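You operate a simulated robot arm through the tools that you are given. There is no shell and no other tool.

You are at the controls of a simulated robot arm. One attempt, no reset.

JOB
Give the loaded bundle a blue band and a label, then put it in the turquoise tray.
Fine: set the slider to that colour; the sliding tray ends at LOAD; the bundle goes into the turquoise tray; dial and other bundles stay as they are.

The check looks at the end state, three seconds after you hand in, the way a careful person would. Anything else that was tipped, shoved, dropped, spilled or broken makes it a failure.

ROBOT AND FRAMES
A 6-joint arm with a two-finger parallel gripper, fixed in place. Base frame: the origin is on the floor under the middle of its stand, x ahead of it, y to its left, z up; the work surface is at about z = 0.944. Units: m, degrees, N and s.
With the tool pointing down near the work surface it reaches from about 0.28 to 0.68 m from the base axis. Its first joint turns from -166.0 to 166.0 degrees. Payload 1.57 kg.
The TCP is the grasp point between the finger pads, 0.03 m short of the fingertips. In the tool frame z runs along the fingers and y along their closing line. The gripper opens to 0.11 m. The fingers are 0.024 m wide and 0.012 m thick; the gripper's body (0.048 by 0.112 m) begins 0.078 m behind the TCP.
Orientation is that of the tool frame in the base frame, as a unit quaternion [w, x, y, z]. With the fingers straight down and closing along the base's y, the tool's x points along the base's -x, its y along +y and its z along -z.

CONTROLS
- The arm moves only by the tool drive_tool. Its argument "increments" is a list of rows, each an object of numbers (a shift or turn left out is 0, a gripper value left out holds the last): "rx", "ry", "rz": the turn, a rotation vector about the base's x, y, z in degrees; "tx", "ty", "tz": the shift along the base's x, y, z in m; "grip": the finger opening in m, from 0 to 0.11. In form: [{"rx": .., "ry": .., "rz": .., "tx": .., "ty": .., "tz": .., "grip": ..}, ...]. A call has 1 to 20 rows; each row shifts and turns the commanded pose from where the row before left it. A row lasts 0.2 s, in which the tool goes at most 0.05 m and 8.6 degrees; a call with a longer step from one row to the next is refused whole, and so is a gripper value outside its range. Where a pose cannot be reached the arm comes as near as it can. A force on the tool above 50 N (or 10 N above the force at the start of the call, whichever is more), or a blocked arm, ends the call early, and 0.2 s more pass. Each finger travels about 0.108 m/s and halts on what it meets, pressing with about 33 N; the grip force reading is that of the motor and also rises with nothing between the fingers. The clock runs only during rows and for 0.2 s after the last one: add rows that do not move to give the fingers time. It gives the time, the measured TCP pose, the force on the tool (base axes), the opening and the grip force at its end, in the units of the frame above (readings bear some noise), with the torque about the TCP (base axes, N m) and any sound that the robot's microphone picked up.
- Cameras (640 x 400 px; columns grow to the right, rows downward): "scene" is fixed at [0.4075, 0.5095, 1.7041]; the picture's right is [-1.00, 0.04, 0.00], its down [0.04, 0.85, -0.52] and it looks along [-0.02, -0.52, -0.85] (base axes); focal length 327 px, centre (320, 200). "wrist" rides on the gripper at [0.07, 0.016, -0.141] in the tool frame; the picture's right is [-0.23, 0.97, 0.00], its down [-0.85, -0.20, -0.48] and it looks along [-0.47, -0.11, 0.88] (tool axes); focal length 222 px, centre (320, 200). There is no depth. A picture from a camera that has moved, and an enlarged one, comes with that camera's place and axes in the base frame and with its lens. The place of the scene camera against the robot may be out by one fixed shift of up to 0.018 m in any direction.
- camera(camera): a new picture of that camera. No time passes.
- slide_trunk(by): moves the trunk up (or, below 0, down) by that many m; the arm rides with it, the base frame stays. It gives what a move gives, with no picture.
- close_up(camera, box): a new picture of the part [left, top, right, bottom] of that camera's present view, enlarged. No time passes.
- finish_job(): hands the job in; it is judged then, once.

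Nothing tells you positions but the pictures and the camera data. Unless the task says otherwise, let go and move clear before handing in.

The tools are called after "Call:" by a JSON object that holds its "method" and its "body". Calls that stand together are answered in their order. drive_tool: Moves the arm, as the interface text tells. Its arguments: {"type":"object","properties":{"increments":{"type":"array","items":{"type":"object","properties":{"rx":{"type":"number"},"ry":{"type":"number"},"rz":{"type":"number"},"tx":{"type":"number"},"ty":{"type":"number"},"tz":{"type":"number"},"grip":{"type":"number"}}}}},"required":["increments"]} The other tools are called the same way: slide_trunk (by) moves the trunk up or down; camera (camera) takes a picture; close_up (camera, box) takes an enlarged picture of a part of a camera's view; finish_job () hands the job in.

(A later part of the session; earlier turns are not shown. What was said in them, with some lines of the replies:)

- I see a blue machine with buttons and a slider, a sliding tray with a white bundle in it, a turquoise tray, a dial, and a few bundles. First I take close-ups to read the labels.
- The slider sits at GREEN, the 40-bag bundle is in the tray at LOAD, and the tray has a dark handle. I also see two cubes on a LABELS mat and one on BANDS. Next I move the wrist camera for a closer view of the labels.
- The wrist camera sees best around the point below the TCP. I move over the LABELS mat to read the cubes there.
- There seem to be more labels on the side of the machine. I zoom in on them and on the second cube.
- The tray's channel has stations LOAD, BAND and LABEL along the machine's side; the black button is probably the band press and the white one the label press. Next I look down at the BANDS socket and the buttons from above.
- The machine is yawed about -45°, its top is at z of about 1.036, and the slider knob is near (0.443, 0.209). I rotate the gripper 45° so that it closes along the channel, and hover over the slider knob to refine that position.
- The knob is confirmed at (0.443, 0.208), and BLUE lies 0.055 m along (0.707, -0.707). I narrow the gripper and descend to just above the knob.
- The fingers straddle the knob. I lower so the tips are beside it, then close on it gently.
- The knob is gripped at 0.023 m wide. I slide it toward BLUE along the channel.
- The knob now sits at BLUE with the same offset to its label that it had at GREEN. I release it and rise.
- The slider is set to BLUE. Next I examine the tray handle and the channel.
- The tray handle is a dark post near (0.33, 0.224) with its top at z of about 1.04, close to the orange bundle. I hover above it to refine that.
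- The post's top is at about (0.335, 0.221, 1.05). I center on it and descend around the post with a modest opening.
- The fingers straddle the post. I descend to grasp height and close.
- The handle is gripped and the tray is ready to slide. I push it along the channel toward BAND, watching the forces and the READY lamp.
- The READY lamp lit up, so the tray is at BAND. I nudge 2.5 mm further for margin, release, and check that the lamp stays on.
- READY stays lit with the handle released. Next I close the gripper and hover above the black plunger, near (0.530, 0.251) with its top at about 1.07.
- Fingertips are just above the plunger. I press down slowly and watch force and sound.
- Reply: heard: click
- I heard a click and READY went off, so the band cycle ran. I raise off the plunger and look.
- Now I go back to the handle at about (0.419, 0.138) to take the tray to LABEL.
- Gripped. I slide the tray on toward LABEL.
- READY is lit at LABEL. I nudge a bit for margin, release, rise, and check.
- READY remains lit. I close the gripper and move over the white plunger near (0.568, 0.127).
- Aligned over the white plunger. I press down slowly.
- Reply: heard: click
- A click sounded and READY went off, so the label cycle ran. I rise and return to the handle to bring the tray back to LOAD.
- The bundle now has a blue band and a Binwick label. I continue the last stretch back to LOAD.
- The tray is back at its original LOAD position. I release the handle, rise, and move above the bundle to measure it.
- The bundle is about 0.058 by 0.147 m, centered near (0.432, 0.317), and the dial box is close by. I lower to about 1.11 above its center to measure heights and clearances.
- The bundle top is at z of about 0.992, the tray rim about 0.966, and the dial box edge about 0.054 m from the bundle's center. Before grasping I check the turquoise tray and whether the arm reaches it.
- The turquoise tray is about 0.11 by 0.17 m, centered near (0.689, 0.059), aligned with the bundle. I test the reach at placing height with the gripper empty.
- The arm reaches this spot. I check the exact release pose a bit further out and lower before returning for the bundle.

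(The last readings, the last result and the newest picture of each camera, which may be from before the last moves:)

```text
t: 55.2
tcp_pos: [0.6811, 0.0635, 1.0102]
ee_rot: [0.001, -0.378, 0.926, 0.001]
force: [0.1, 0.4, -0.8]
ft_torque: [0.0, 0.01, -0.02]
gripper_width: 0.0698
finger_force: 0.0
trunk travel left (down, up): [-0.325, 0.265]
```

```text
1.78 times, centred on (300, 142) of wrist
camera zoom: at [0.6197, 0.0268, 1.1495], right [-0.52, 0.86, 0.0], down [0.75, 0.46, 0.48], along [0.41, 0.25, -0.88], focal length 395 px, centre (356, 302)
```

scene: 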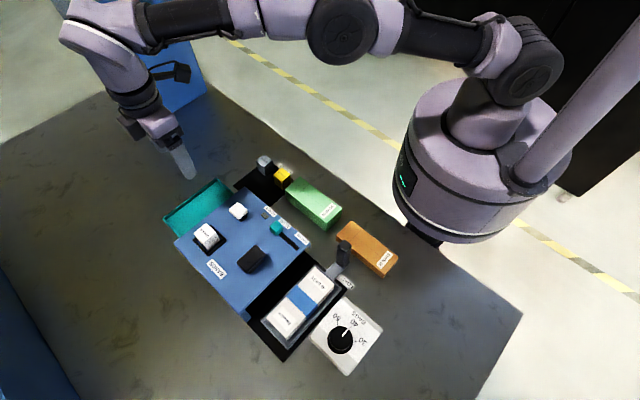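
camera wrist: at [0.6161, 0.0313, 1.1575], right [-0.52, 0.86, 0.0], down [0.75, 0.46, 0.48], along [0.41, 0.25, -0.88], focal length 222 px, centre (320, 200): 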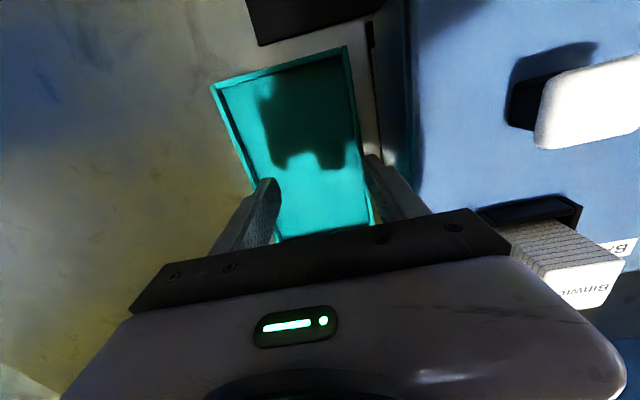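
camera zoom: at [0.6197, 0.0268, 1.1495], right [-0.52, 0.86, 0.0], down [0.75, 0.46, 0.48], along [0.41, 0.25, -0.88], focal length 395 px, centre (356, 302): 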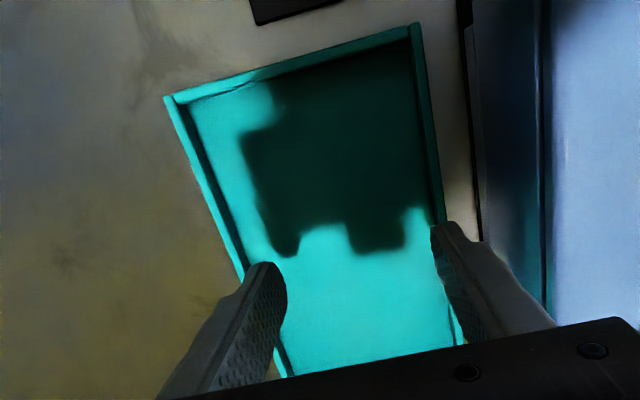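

The reach is fine. I rise and return above the bundle with a 0.07 m opening.

Call:
{"method": "drive_tool", "body": {"increments": [{"tz": 0.045}, {"tz": 0.045}, {"tz": 0.045}, {"tz": 0.045}, {"tx": -0.0313, "ty": 0.0314}, {"tx": -0.0313, "ty": 0.0314}, {"tx": -0.0313, "ty": 0.0314}, {"tx": -0.0313, "ty": 0.0314}, {"tx": -0.0313, "ty": 0.0314}, {"tx": -0.0313, "ty": 0.0314}, {"tx": -0.0313, "ty": 0.0314}, {"tx": -0.0313, "ty": 0.0314}, {"rz": 0.5, "tz": -0.04}, {"tz": -0.03}, {}, {}]}}

Call:
{"method": "close_up", "body": {"camera": "wrist", "box": [220, 100, 420, 225]}}

Call:
{"method": "close_up", "body": {"camera": "scene", "box": [240, 230, 400, 380]}}

```text
t: 58.6
tcp_pos: [0.4302, 0.317, 1.1178]
ee_rot: [0.0, -0.382, 0.924, 0.001]
force: [0.2, 0.0, -0.2]
ft_torque: [0.01, 0.01, -0.01]
gripper_width: 0.0701
finger_force: 0.1
trunk travel left (down, up): [-0.325, 0.265]
```

```text
3.20 times, centred on (320, 162) of wrist
camera zoom: at [0.3691, 0.2789, 1.259], right [-0.53, 0.85, 0.0], down [0.75, 0.46, 0.48], along [0.41, 0.25, -0.88], focal length 711 px, centre (320, 320)
```

zoom: 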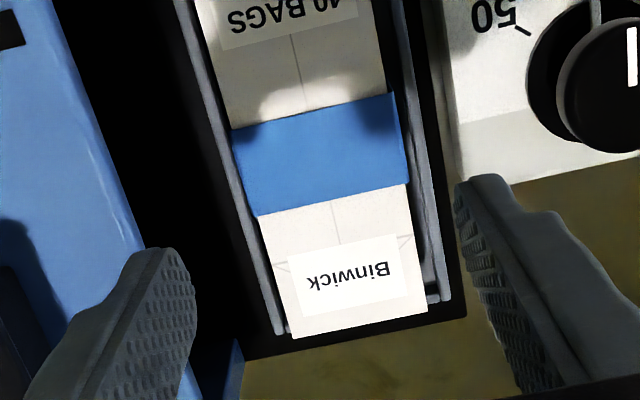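

```text
2.67 times, centred on (320, 305) of scene
camera zoom: at [0.4075, 0.5095, 1.7041], right [-1.0, 0.04, 0.0], down [0.04, 0.85, -0.52], along [-0.02, -0.52, -0.85], focal length 873 px, centre (320, -80)
```

zoom: 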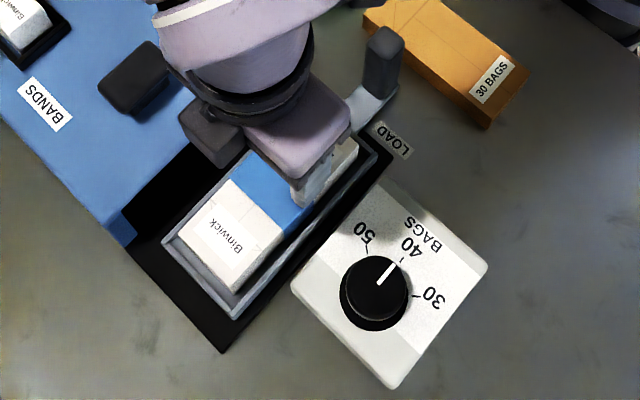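

The gripper is centered across the bundle over the band. I descend in stages.

Call:
{"method": "drive_tool", "body": {"increments": [{"tz": -0.04}, {"tz": -0.03}, {"tz": -0.025}, {}]}}

Call:
{"method": "camera", "body": {"camera": "wrist"}}

Call:
{"method": "close_up", "body": {"camera": "wrist", "box": [220, 100, 420, 225]}}

Call:
{"method": "close_up", "body": {"camera": "scene", "box": [260, 230, 380, 350]}}

```text
t: 59.6
tcp_pos: [0.4301, 0.3166, 1.0228]
ee_rot: [0.0, -0.383, 0.924, -0.001]
force: [0.1, 0.7, 1.2]
ft_torque: [0.02, 0.03, -0.03]
gripper_width: 0.0698
finger_force: 0.1
trunk travel left (down, up): [-0.325, 0.265]
```

```text
taken
camera wrist: at [0.3692, 0.2785, 1.1644], right [-0.53, 0.85, 0.0], down [0.75, 0.46, 0.48], along [0.41, 0.25, -0.88], focal length 222 px, centre (320, 200)
```

wrist: 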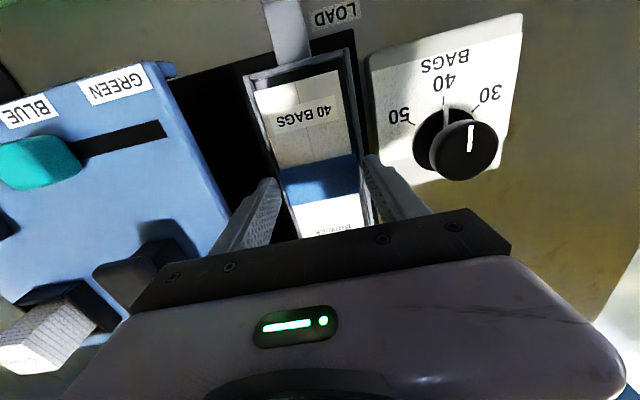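

```text
3.20 times, centred on (320, 162) of wrist
camera zoom: at [0.3692, 0.2785, 1.1644], right [-0.53, 0.85, 0.0], down [0.75, 0.46, 0.48], along [0.41, 0.25, -0.88], focal length 711 px, centre (320, 320)
```

zoom: 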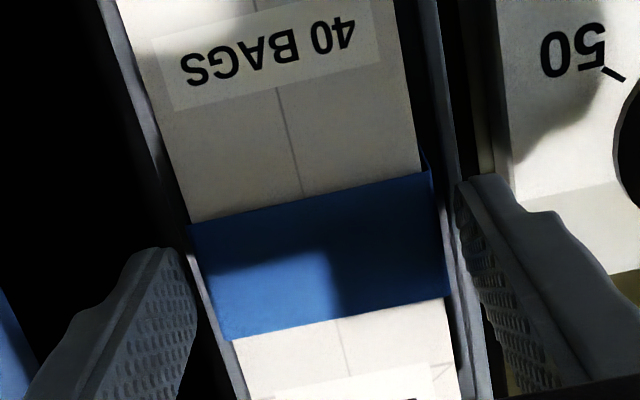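

```text
3.33 times, centred on (320, 290) of scene
camera zoom: at [0.4075, 0.5095, 1.7041], right [-1.0, 0.04, 0.0], down [0.04, 0.85, -0.52], along [-0.02, -0.52, -0.85], focal length 1091 px, centre (320, -100)
```

zoom: 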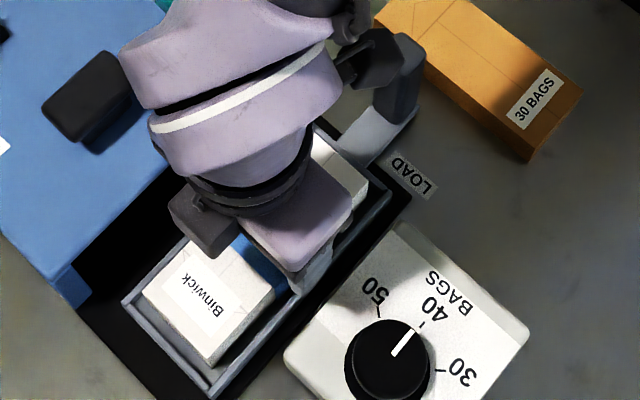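

Aligned and clear on both sides. I go down to grasp height, above the tray rim, and close on the bundle.

Call:
{"method": "drive_tool", "body": {"increments": [{"tz": -0.01}, {"tz": -0.01}, {}, {"grip": 0.04}, {}, {}, {}]}}

Call:
{"method": "close_up", "body": {"camera": "wrist", "box": [220, 100, 420, 225]}}

Call:
{"method": "close_up", "body": {"camera": "scene", "box": [260, 230, 380, 350]}}

```text
t: 61.2
tcp_pos: [0.4311, 0.3172, 1.003]
ee_rot: [0.0, -0.382, 0.924, 0.0]
force: [-0.2, 0.0, 1.7]
ft_torque: [0.06, -0.13, 0.0]
gripper_width: 0.0597
finger_force: 33.4
trunk travel left (down, up): [-0.325, 0.265]
```

```text
3.20 times, centred on (320, 162) of wrist
camera zoom: at [0.3696, 0.2783, 1.1445], right [-0.53, 0.85, 0.0], down [0.75, 0.46, 0.48], along [0.41, 0.25, -0.88], focal length 711 px, centre (320, 320)
```

zoom: 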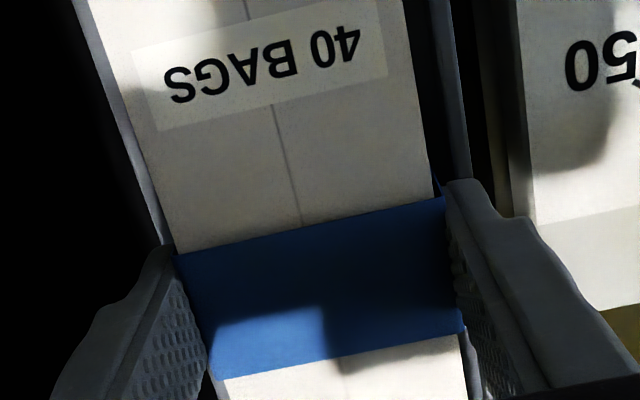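

```text
3.33 times, centred on (320, 290) of scene
camera zoom: at [0.4075, 0.5095, 1.7041], right [-1.0, 0.04, 0.0], down [0.04, 0.85, -0.52], along [-0.02, -0.52, -0.85], focal length 1091 px, centre (320, -100)
```

zoom: 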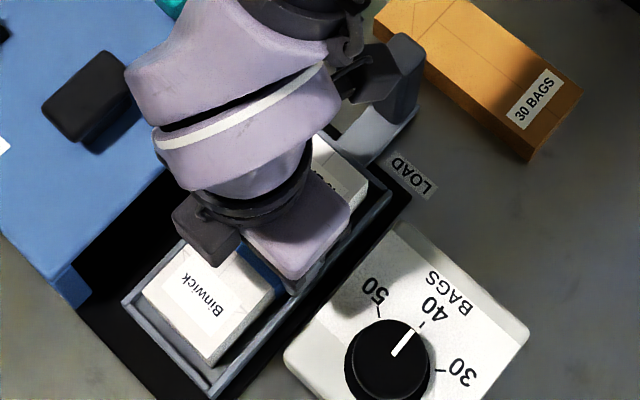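

The bundle is gripped at 0.0597 m. I lift slowly and check that only the bundle comes up.

Call:
{"method": "drive_tool", "body": {"increments": [{"tz": 0.01}, {"tz": 0.015}, {"tz": 0.02}, {}]}}

Call:
{"method": "close_up", "body": {"camera": "wrist", "box": [220, 60, 420, 225]}}

Call:
{"method": "close_up", "body": {"camera": "scene", "box": [240, 230, 400, 380]}}

```text
t: 62.2
tcp_pos: [0.431, 0.3172, 1.0477]
ee_rot: [0.001, -0.382, 0.924, 0.0]
force: [0.9, 0.2, -2.2]
ft_torque: [0.01, 0.02, -0.01]
gripper_width: 0.0595
finger_force: 32.9
trunk travel left (down, up): [-0.325, 0.265]
```

```text
2.42 times, centred on (320, 142) of wrist
camera zoom: at [0.3701, 0.2785, 1.1893], right [-0.53, 0.85, 0.0], down [0.75, 0.46, 0.48], along [0.41, 0.25, -0.88], focal length 538 px, centre (320, 339)
```

zoom: 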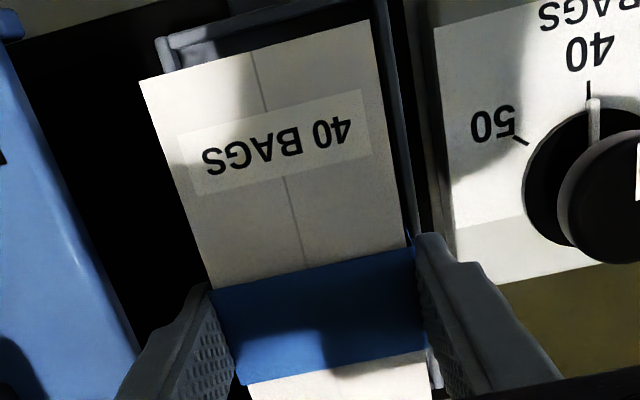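

```text
2.67 times, centred on (320, 305) of scene
camera zoom: at [0.4075, 0.5095, 1.7041], right [-1.0, 0.04, 0.0], down [0.04, 0.85, -0.52], along [-0.02, -0.52, -0.85], focal length 873 px, centre (320, -80)
```

zoom: 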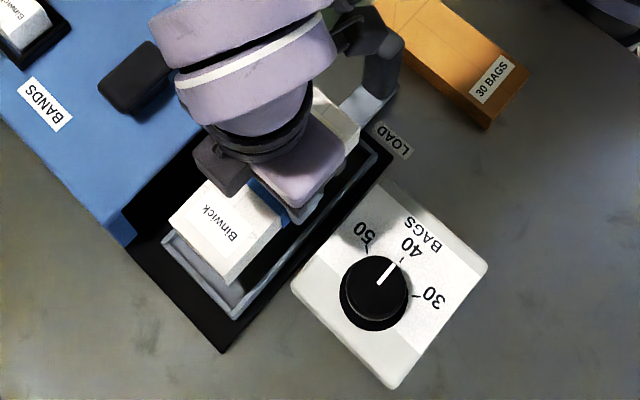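

The bundle lifts level and the tray stays at LOAD. I raise it well above the buttons and carry it toward the turquoise tray.

Call:
{"method": "drive_tool", "body": {"increments": [{"tz": 0.03}, {"tz": 0.04}, {"tz": 0.04}, {"tz": 0.04}, {"tz": 0.02}, {"tx": 0.012, "ty": -0.012}, {"tx": 0.025, "ty": -0.025}, {"tx": 0.03, "ty": -0.03}, {"tx": 0.03, "ty": -0.03}, {"tx": 0.03, "ty": -0.03}, {"tx": 0.03, "ty": -0.03}, {"tx": 0.03, "ty": -0.03}, {"tx": 0.025, "ty": -0.025}, {"tx": 0.02, "ty": -0.022}, {"tx": 0.0158, "ty": -0.0163}, {}, {}]}}

Call:
{"method": "camera", "body": {"camera": "wrist"}}

Call:
{"method": "camera", "body": {"camera": "scene"}}

```text
t: 65.8
tcp_pos: [0.6793, 0.0663, 1.2181]
ee_rot: [0.0, -0.382, 0.924, 0.0]
force: [0.1, 0.1, -1.6]
ft_torque: [0.01, 0.0, -0.03]
gripper_width: 0.0596
finger_force: 33.3
trunk travel left (down, up): [-0.325, 0.265]
```

```text
taken
camera wrist: at [0.6178, 0.0274, 1.3587], right [-0.53, 0.85, 0.0], down [0.75, 0.46, 0.48], along [0.41, 0.25, -0.88], focal length 222 px, centre (320, 200)
```

wrist: 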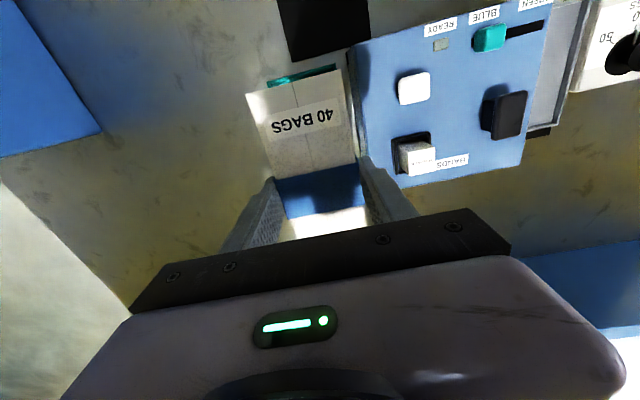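

```text
taken
```

scene: 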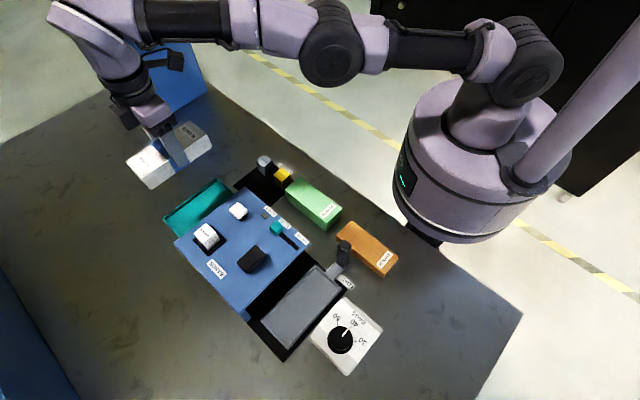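

Call:
{"method": "drive_tool", "body": {"increments": [{"tz": -0.04}, {"tz": -0.04}, {"tz": -0.04}, {"tz": -0.03}, {}, {}]}}

Call:
{"method": "camera", "body": {"camera": "wrist"}}

Call:
{"method": "close_up", "body": {"camera": "wrist", "box": [190, 20, 430, 220]}}

Call:
{"method": "close_up", "body": {"camera": "scene", "box": [120, 130, 280, 250]}}

```text
t: 67.2
tcp_pos: [0.6788, 0.0655, 1.0681]
ee_rot: [0.001, -0.382, 0.924, 0.0]
force: [1.1, -0.4, -2.1]
ft_torque: [0.02, 0.01, -0.02]
gripper_width: 0.0593
finger_force: 33.0
trunk travel left (down, up): [-0.325, 0.265]
```

```text
taken
camera wrist: at [0.6181, 0.0274, 1.209], right [-0.53, 0.85, 0.0], down [0.75, 0.46, 0.48], along [0.41, 0.25, -0.88], focal length 222 px, centre (320, 200)
```

wrist: 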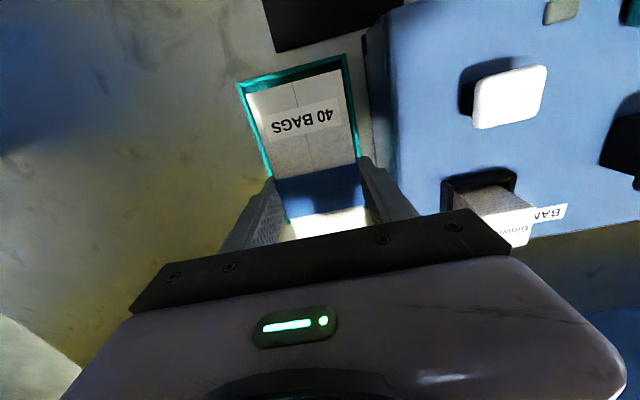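

```text
2.00 times, centred on (310, 120) of wrist
camera zoom: at [0.6181, 0.0274, 1.209], right [-0.53, 0.85, 0.0], down [0.75, 0.46, 0.48], along [0.41, 0.25, -0.88], focal length 444 px, centre (340, 360)
```

zoom: 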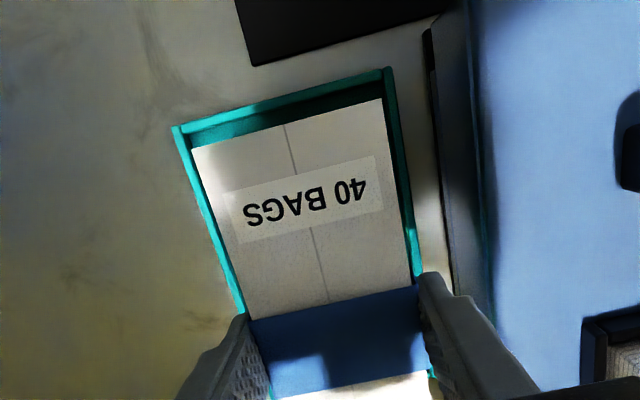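

```text
3.33 times, centred on (200, 190) of scene
camera zoom: at [0.4075, 0.5095, 1.7041], right [-1.0, 0.04, 0.0], down [0.04, 0.85, -0.52], along [-0.02, -0.52, -0.85], focal length 1091 px, centre (720, 233)
```

zoom: 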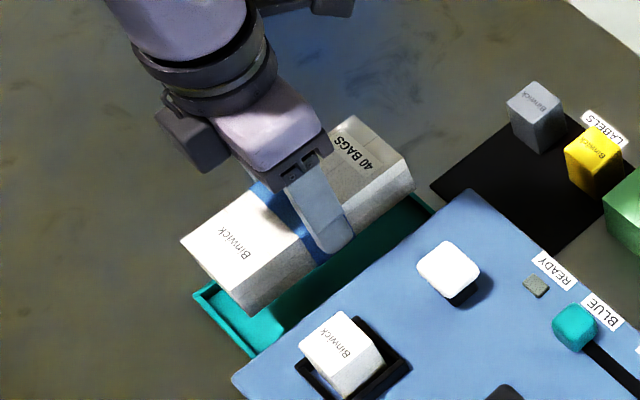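

Measured clearances inside the turquoise tray are about 6–8 mm at the ends and 11 mm or more on the sides. I lower gently until contact.

Call:
{"method": "drive_tool", "body": {"increments": [{"tx": -0.0005, "ty": -0.0005, "tz": -0.025}, {"tz": -0.02}, {"tz": -0.012}, {}]}}

Call:
{"method": "close_up", "body": {"camera": "wrist", "box": [190, 20, 430, 220]}}

Call:
{"method": "close_up", "body": {"camera": "scene", "box": [120, 130, 280, 250]}}

```text
t: 68.2
tcp_pos: [0.6782, 0.0661, 1.0112]
ee_rot: [0.001, -0.382, 0.924, 0.0]
force: [-0.3, -0.2, -0.7]
ft_torque: [-0.04, -0.04, -0.04]
gripper_width: 0.0596
finger_force: 32.7
trunk travel left (down, up): [-0.325, 0.265]
```

```text
2.00 times, centred on (310, 120) of wrist
camera zoom: at [0.617, 0.0271, 1.1525], right [-0.53, 0.85, 0.0], down [0.75, 0.46, 0.48], along [0.41, 0.25, -0.88], focal length 444 px, centre (340, 360)
```

zoom: 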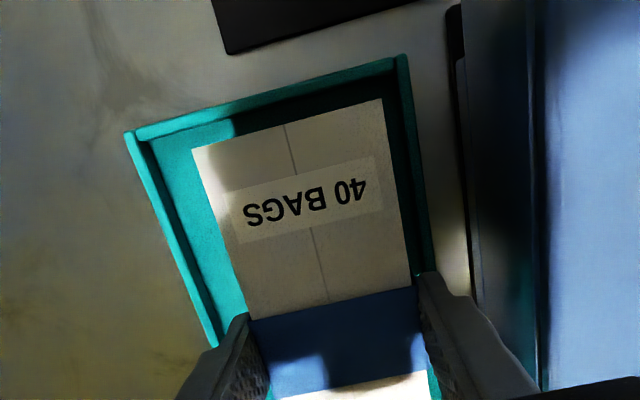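

```text
3.33 times, centred on (200, 190) of scene
camera zoom: at [0.4075, 0.5095, 1.7041], right [-1.0, 0.04, 0.0], down [0.04, 0.85, -0.52], along [-0.02, -0.52, -0.85], focal length 1091 px, centre (720, 233)
```

zoom: 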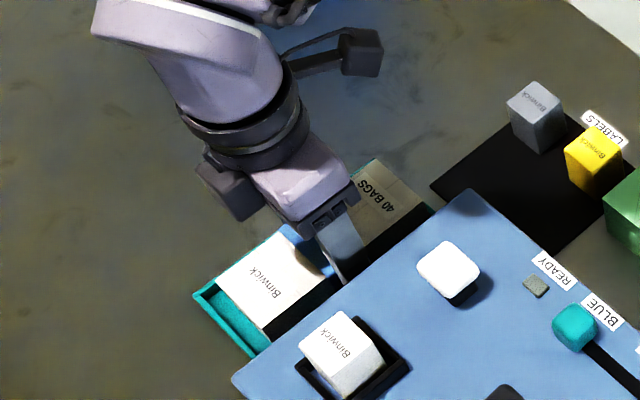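

Call:
{"method": "drive_tool", "body": {"increments": [{"tz": -0.004}, {"tz": -0.003}, {"tz": -0.003}, {}]}}

```text
t: 69.2
tcp_pos: [0.6783, 0.0646, 1.0016]
ee_rot: [0.0, -0.382, 0.924, 0.0]
force: [-0.9, 0.6, -1.6]
ft_torque: [0.01, 0.03, -0.02]
gripper_width: 0.0596
finger_force: 33.3
trunk travel left (down, up): [-0.325, 0.265]
```

Call:
{"method": "drive_tool", "body": {"increments": [{"tz": -0.002}, {"tz": -0.002}, {}]}}

Call:
{"method": "close_up", "body": {"camera": "wrist", "box": [190, 20, 430, 220]}}

```text
t: 70.0
tcp_pos: [0.6788, 0.0665, 0.9975]
ee_rot: [0.0, -0.383, 0.924, 0.0]
force: [-0.8, 0.0, -2.0]
ft_torque: [0.01, 0.03, 0.01]
gripper_width: 0.0596
finger_force: 32.7
trunk travel left (down, up): [-0.325, 0.265]
```

```text
2.00 times, centred on (310, 120) of wrist
camera zoom: at [0.6174, 0.0271, 1.1383], right [-0.53, 0.85, 0.0], down [0.75, 0.46, 0.48], along [0.41, 0.25, -0.88], focal length 444 px, centre (340, 360)
```

zoom: 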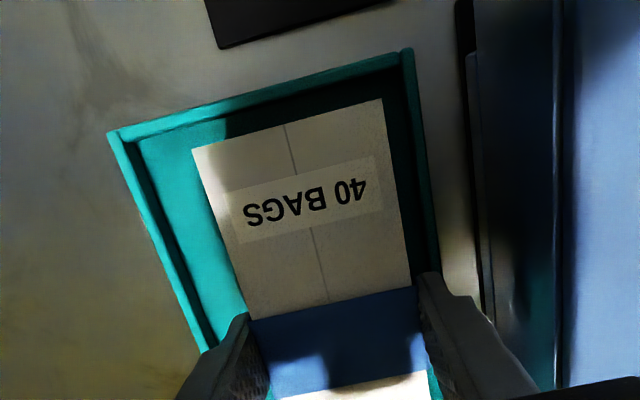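

Call:
{"method": "drive_tool", "body": {"increments": [{"tx": 0.0014, "ty": -0.0014, "tz": -0.001}, {"tx": 0.0014, "ty": -0.0014, "tz": -0.001}, {}]}}

Call:
{"method": "drive_tool", "body": {"increments": [{"tz": -0.0015}, {}]}}

```text
t: 70.8
tcp_pos: [0.6811, 0.0629, 0.9949]
ee_rot: [0.001, -0.383, 0.924, 0.0]
force: [0.2, -1.8, -1.4]
ft_torque: [0.01, -0.03, 0.0]
gripper_width: 0.0593
finger_force: 33.1
trunk travel left (down, up): [-0.325, 0.265]
```

```text
t: 71.4
tcp_pos: [0.681, 0.0627, 0.9941]
ee_rot: [0.0, -0.382, 0.924, 0.001]
force: [0.7, -0.7, -0.5]
ft_torque: [0.0, 0.03, 0.02]
gripper_width: 0.0592
finger_force: 32.9
trunk travel left (down, up): [-0.325, 0.265]
```

Call:
{"method": "drive_tool", "body": {"increments": [{"tz": -0.0015}, {}]}}

Call:
{"method": "close_up", "body": {"camera": "scene", "box": [140, 160, 260, 250]}}

Call:
{"method": "close_up", "body": {"camera": "wrist", "box": [230, 100, 430, 225]}}

```text
t: 72.0
tcp_pos: [0.6807, 0.0632, 0.9923]
ee_rot: [0.0, -0.381, 0.924, 0.0]
force: [-0.4, 0.7, -1.7]
ft_torque: [0.04, 0.02, 0.01]
gripper_width: 0.0596
finger_force: 32.2
trunk travel left (down, up): [-0.325, 0.265]
```

```text
4.44 times, centred on (200, 205) of scene
camera zoom: at [0.4075, 0.5095, 1.7041], right [-1.0, 0.04, 0.0], down [0.04, 0.85, -0.52], along [-0.02, -0.52, -0.85], focal length 1455 px, centre (853, 178)
```

zoom: 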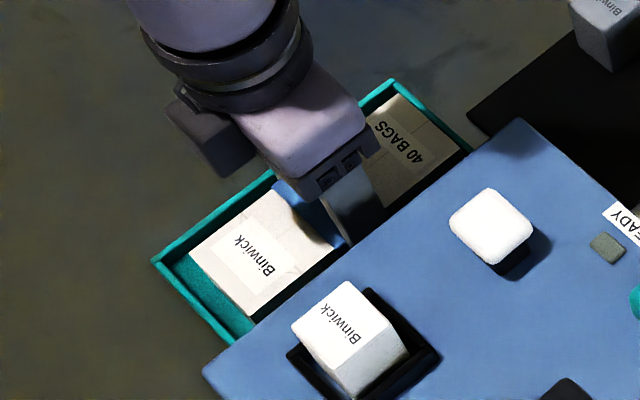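

```text
3.20 times, centred on (330, 162) of wrist
camera zoom: at [0.6201, 0.0243, 1.1333], right [-0.53, 0.85, 0.0], down [0.75, 0.46, 0.48], along [0.41, 0.25, -0.88], focal length 711 px, centre (288, 320)
```

zoom: 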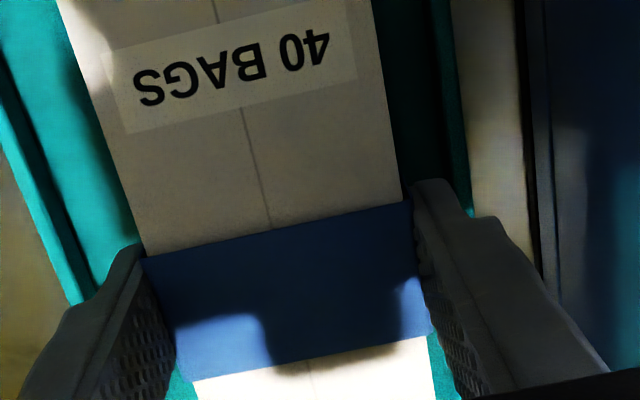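

The bundle is inside the tray but not yet touching the floor. I shift 4 mm away from the near wall for finger clearance, then lower in small steps.

Call:
{"method": "drive_tool", "body": {"increments": [{"tx": 0.0028, "ty": -0.0028}, {}, {}]}}

Call:
{"method": "drive_tool", "body": {"increments": [{"tz": -0.0015}, {}, {}]}}

Call:
{"method": "drive_tool", "body": {"increments": [{"tz": -0.0015}, {}, {}]}}

Call:
{"method": "close_up", "body": {"camera": "wrist", "box": [230, 100, 430, 225]}}

```text
t: 72.8
tcp_pos: [0.684, 0.0594, 0.9911]
ee_rot: [0.001, -0.382, 0.924, 0.0]
force: [0.7, 0.6, -1.8]
ft_torque: [0.01, -0.02, 0.01]
gripper_width: 0.0597
finger_force: 32.9
trunk travel left (down, up): [-0.325, 0.265]
```

```text
t: 73.6
tcp_pos: [0.6837, 0.0598, 0.9911]
ee_rot: [0.0, -0.382, 0.924, 0.0]
force: [-0.2, -0.3, -1.0]
ft_torque: [0.01, 0.02, 0.01]
gripper_width: 0.0594
finger_force: 33.6
trunk travel left (down, up): [-0.325, 0.265]
```

```text
t: 74.4
tcp_pos: [0.683, 0.0594, 0.9906]
ee_rot: [0.002, -0.382, 0.924, 0.0]
force: [0.7, 0.7, 6.6]
ft_torque: [0.45, -0.17, 0.0]
gripper_width: 0.0596
finger_force: 32.9
trunk travel left (down, up): [-0.325, 0.265]
```

```text
3.20 times, centred on (330, 162) of wrist
camera zoom: at [0.6225, 0.0213, 1.1313], right [-0.53, 0.85, 0.0], down [0.75, 0.46, 0.48], along [0.41, 0.25, -0.88], focal length 711 px, centre (288, 320)
```

zoom: 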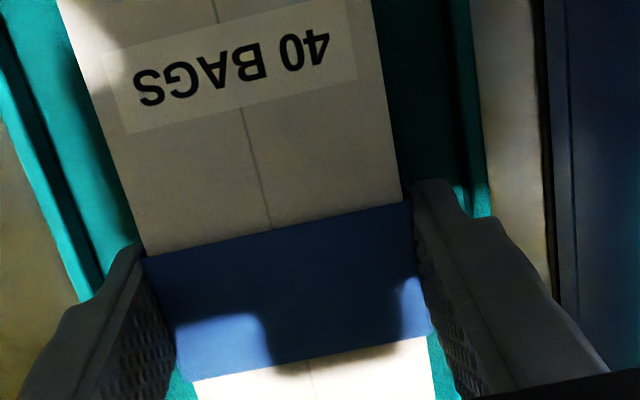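

The bundle touches the tray floor, with contact force about 8 N. I open slightly to release and rise straight up.

Call:
{"method": "drive_tool", "body": {"increments": [{"grip": 0.066}, {}, {}]}}

Call:
{"method": "drive_tool", "body": {"increments": [{"tz": 0.01}, {"tz": 0.02}, {"tz": 0.03}, {"tz": 0.04}, {"tz": 0.04}, {"tz": 0.04}, {}]}}

Call:
{"method": "camera", "body": {"camera": "wrist"}}

Call:
{"method": "close_up", "body": {"camera": "scene", "box": [140, 150, 280, 250]}}

```text
t: 75.2
tcp_pos: [0.6843, 0.06, 0.9911]
ee_rot: [-0.001, -0.382, 0.924, -0.001]
force: [0.1, -0.7, -0.8]
ft_torque: [-0.02, -0.02, 0.01]
gripper_width: 0.0661
finger_force: 0.0
trunk travel left (down, up): [-0.325, 0.265]
```

```text
t: 76.8
tcp_pos: [0.6831, 0.0593, 1.169]
ee_rot: [0.0, -0.381, 0.924, 0.001]
force: [-0.4, 0.2, 1.1]
ft_torque: [0.02, 0.02, 0.0]
gripper_width: 0.0657
finger_force: 0.1
trunk travel left (down, up): [-0.325, 0.265]
```

```text
taken
camera wrist: at [0.6224, 0.0215, 1.311], right [-0.53, 0.85, 0.0], down [0.75, 0.46, 0.48], along [0.41, 0.25, -0.88], focal length 222 px, centre (320, 200)
```

wrist: 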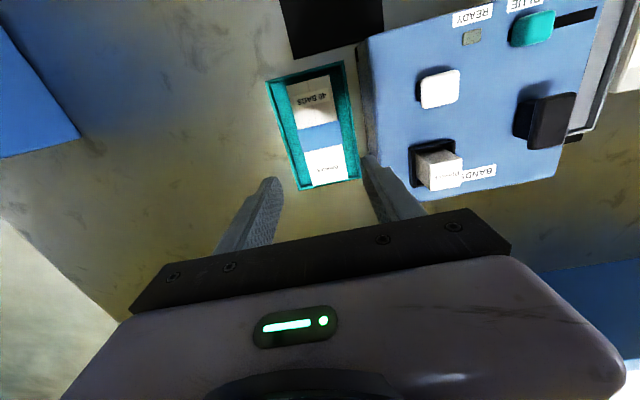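

```text
4.00 times, centred on (210, 200) of scene
camera zoom: at [0.4075, 0.5095, 1.7041], right [-1.0, 0.04, 0.0], down [0.04, 0.85, -0.52], along [-0.02, -0.52, -0.85], focal length 1310 px, centre (760, 200)
```

zoom: 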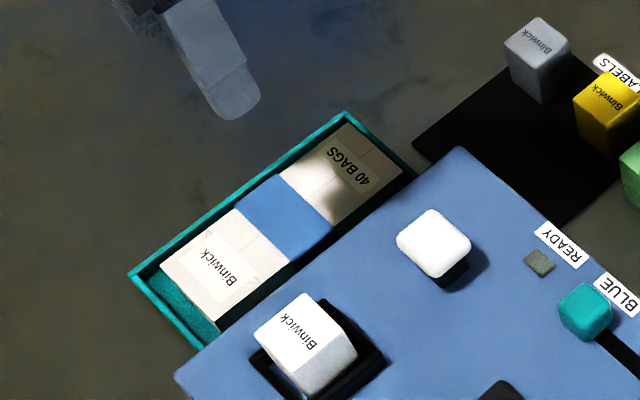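

The bundle lies in the turquoise tray. I move the arm clear to a raised spot and inspect everything.

Call:
{"method": "close_up", "body": {"camera": "wrist", "box": [240, 50, 400, 200]}}

Call:
{"method": "drive_tool", "body": {"increments": [{"tz": 0.04}, {"tz": 0.04}, {"tx": -0.03, "tz": 0.03}, {"tx": -0.04, "ty": -0.01}, {"tx": -0.04, "ty": -0.02}, {"tx": -0.03, "ty": -0.03}, {}]}}

Call:
{"method": "camera", "body": {"camera": "scene"}}

Call:
{"method": "close_up", "body": {"camera": "scene", "box": [150, 140, 410, 390]}}

Call:
{"method": "close_up", "body": {"camera": "scene", "box": [240, 230, 400, 380]}}

```text
2.67 times, centred on (320, 125) of wrist
camera zoom: at [0.6224, 0.0215, 1.311], right [-0.53, 0.85, 0.0], down [0.75, 0.46, 0.48], along [0.41, 0.25, -0.88], focal length 592 px, centre (320, 400)
```

zoom: 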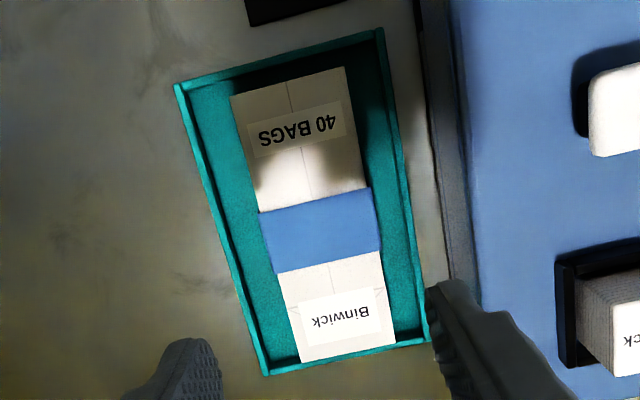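

```text
t: 78.4
tcp_pos: [0.659, 0.0453, 1.2828]
ee_rot: [-0.001, -0.382, 0.924, 0.0]
force: [0.3, 0.0, -0.2]
ft_torque: [0.01, 0.0, -0.03]
gripper_width: 0.066
finger_force: 0.0
out of reach, approached as far as the arm can: row 1, 2, 3, 4, 5, 6
trunk travel left (down, up): [-0.325, 0.265]
```

```text
taken
```

scene: 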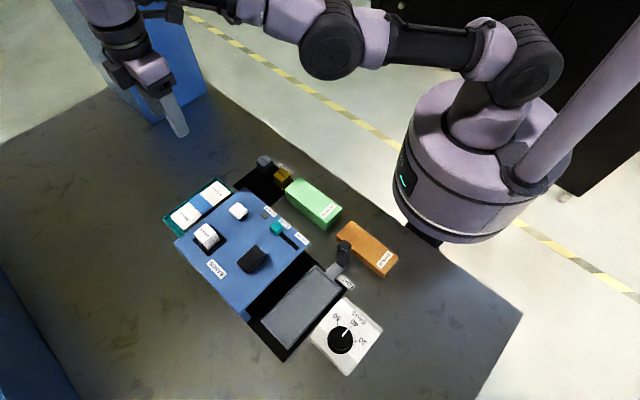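

```text
1.60 times, centred on (280, 265) of scene
camera zoom: at [0.4075, 0.5095, 1.7041], right [-1.0, 0.04, 0.0], down [0.04, 0.85, -0.52], along [-0.02, -0.52, -0.85], focal length 524 px, centre (384, 96)
```

zoom: 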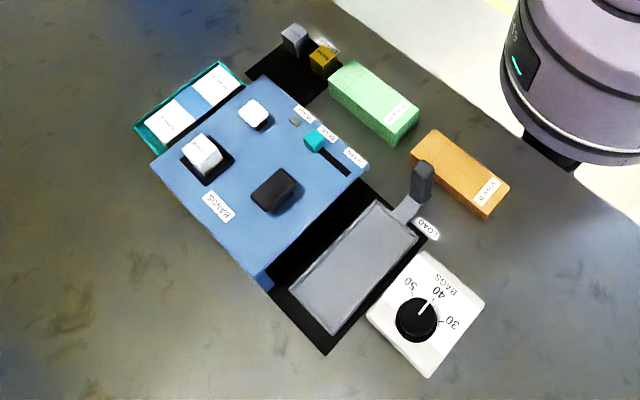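

```text
2.67 times, centred on (320, 305) of scene
camera zoom: at [0.4075, 0.5095, 1.7041], right [-1.0, 0.04, 0.0], down [0.04, 0.85, -0.52], along [-0.02, -0.52, -0.85], focal length 873 px, centre (320, -80)
```

zoom: 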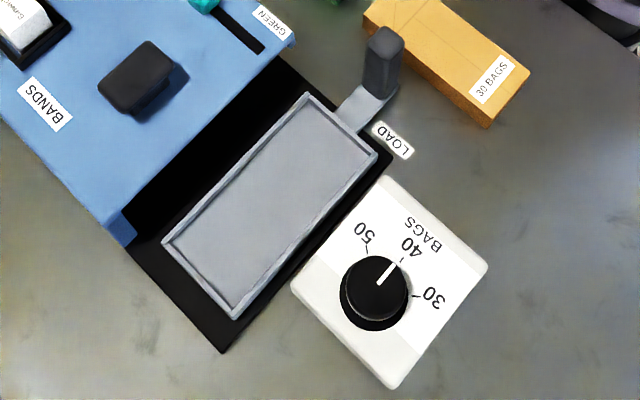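

Call:
{"method": "close_up", "body": {"camera": "scene", "box": [150, 160, 250, 250]}}

Call:
{"method": "close_up", "body": {"camera": "scene", "box": [230, 150, 350, 250]}}

Call:
{"method": "camera", "body": {"camera": "wrist"}}

```text
4.44 times, centred on (200, 205) of scene
camera zoom: at [0.4075, 0.5095, 1.7041], right [-1.0, 0.04, 0.0], down [0.04, 0.85, -0.52], along [-0.02, -0.52, -0.85], focal length 1455 px, centre (853, 178)
```

zoom: 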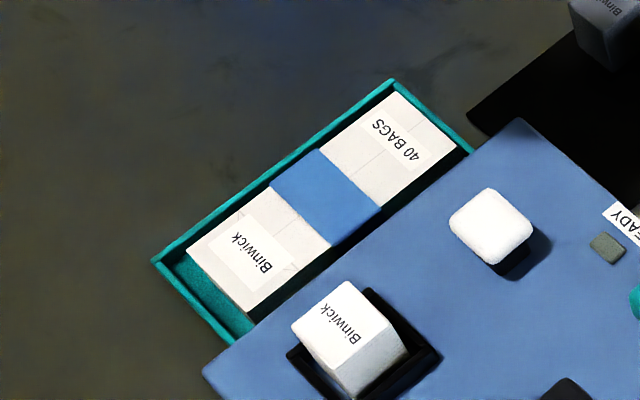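

```text
4.00 times, centred on (290, 200) of scene
camera zoom: at [0.4075, 0.5095, 1.7041], right [-1.0, 0.04, 0.0], down [0.04, 0.85, -0.52], along [-0.02, -0.52, -0.85], focal length 1310 px, centre (440, 200)
```

zoom: 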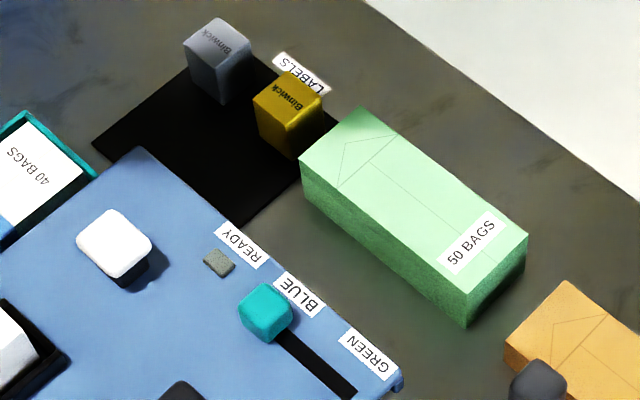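

```text
taken
camera wrist: at [0.5992, 0.0074, 1.424], right [-0.53, 0.85, 0.0], down [0.75, 0.46, 0.48], along [0.4, 0.25, -0.88], focal length 222 px, centre (320, 200)
```

wrist: 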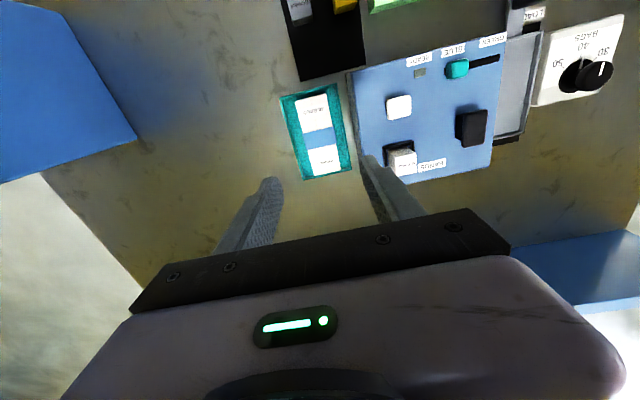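

Everything checks out. The slider is at BLUE, the sliding tray is back at LOAD, the banded and labelled bundle lies flat in the turquoise tray, and the dial and other bundles are as they were. The arm is clear, so I hand in.

Call:
{"method": "finish_job", "body": {}}

```text
The job is handed in.
```

The job is handed in. The bundle now has a blue band and a Binwick label and is lying in the turquoise tray.

- **Slider:** it is set to BLUE.
- **Banding and labelling:** each plunger was pressed once, with the READY lamp lit at that station. Each press gave a click.
- **Sliding tray:** it is empty and back at LOAD, in line with where it started.
- **Everything else:** the dial still points to 40. The other bundles and the cubes look undisturbed in the final pictures.

The gripper is open and raised clear of the tray. The last move to pull it further away went only part of the way because the arm ran out of reach. I got no verdict after handing in, so this rests on the final camera pictures.
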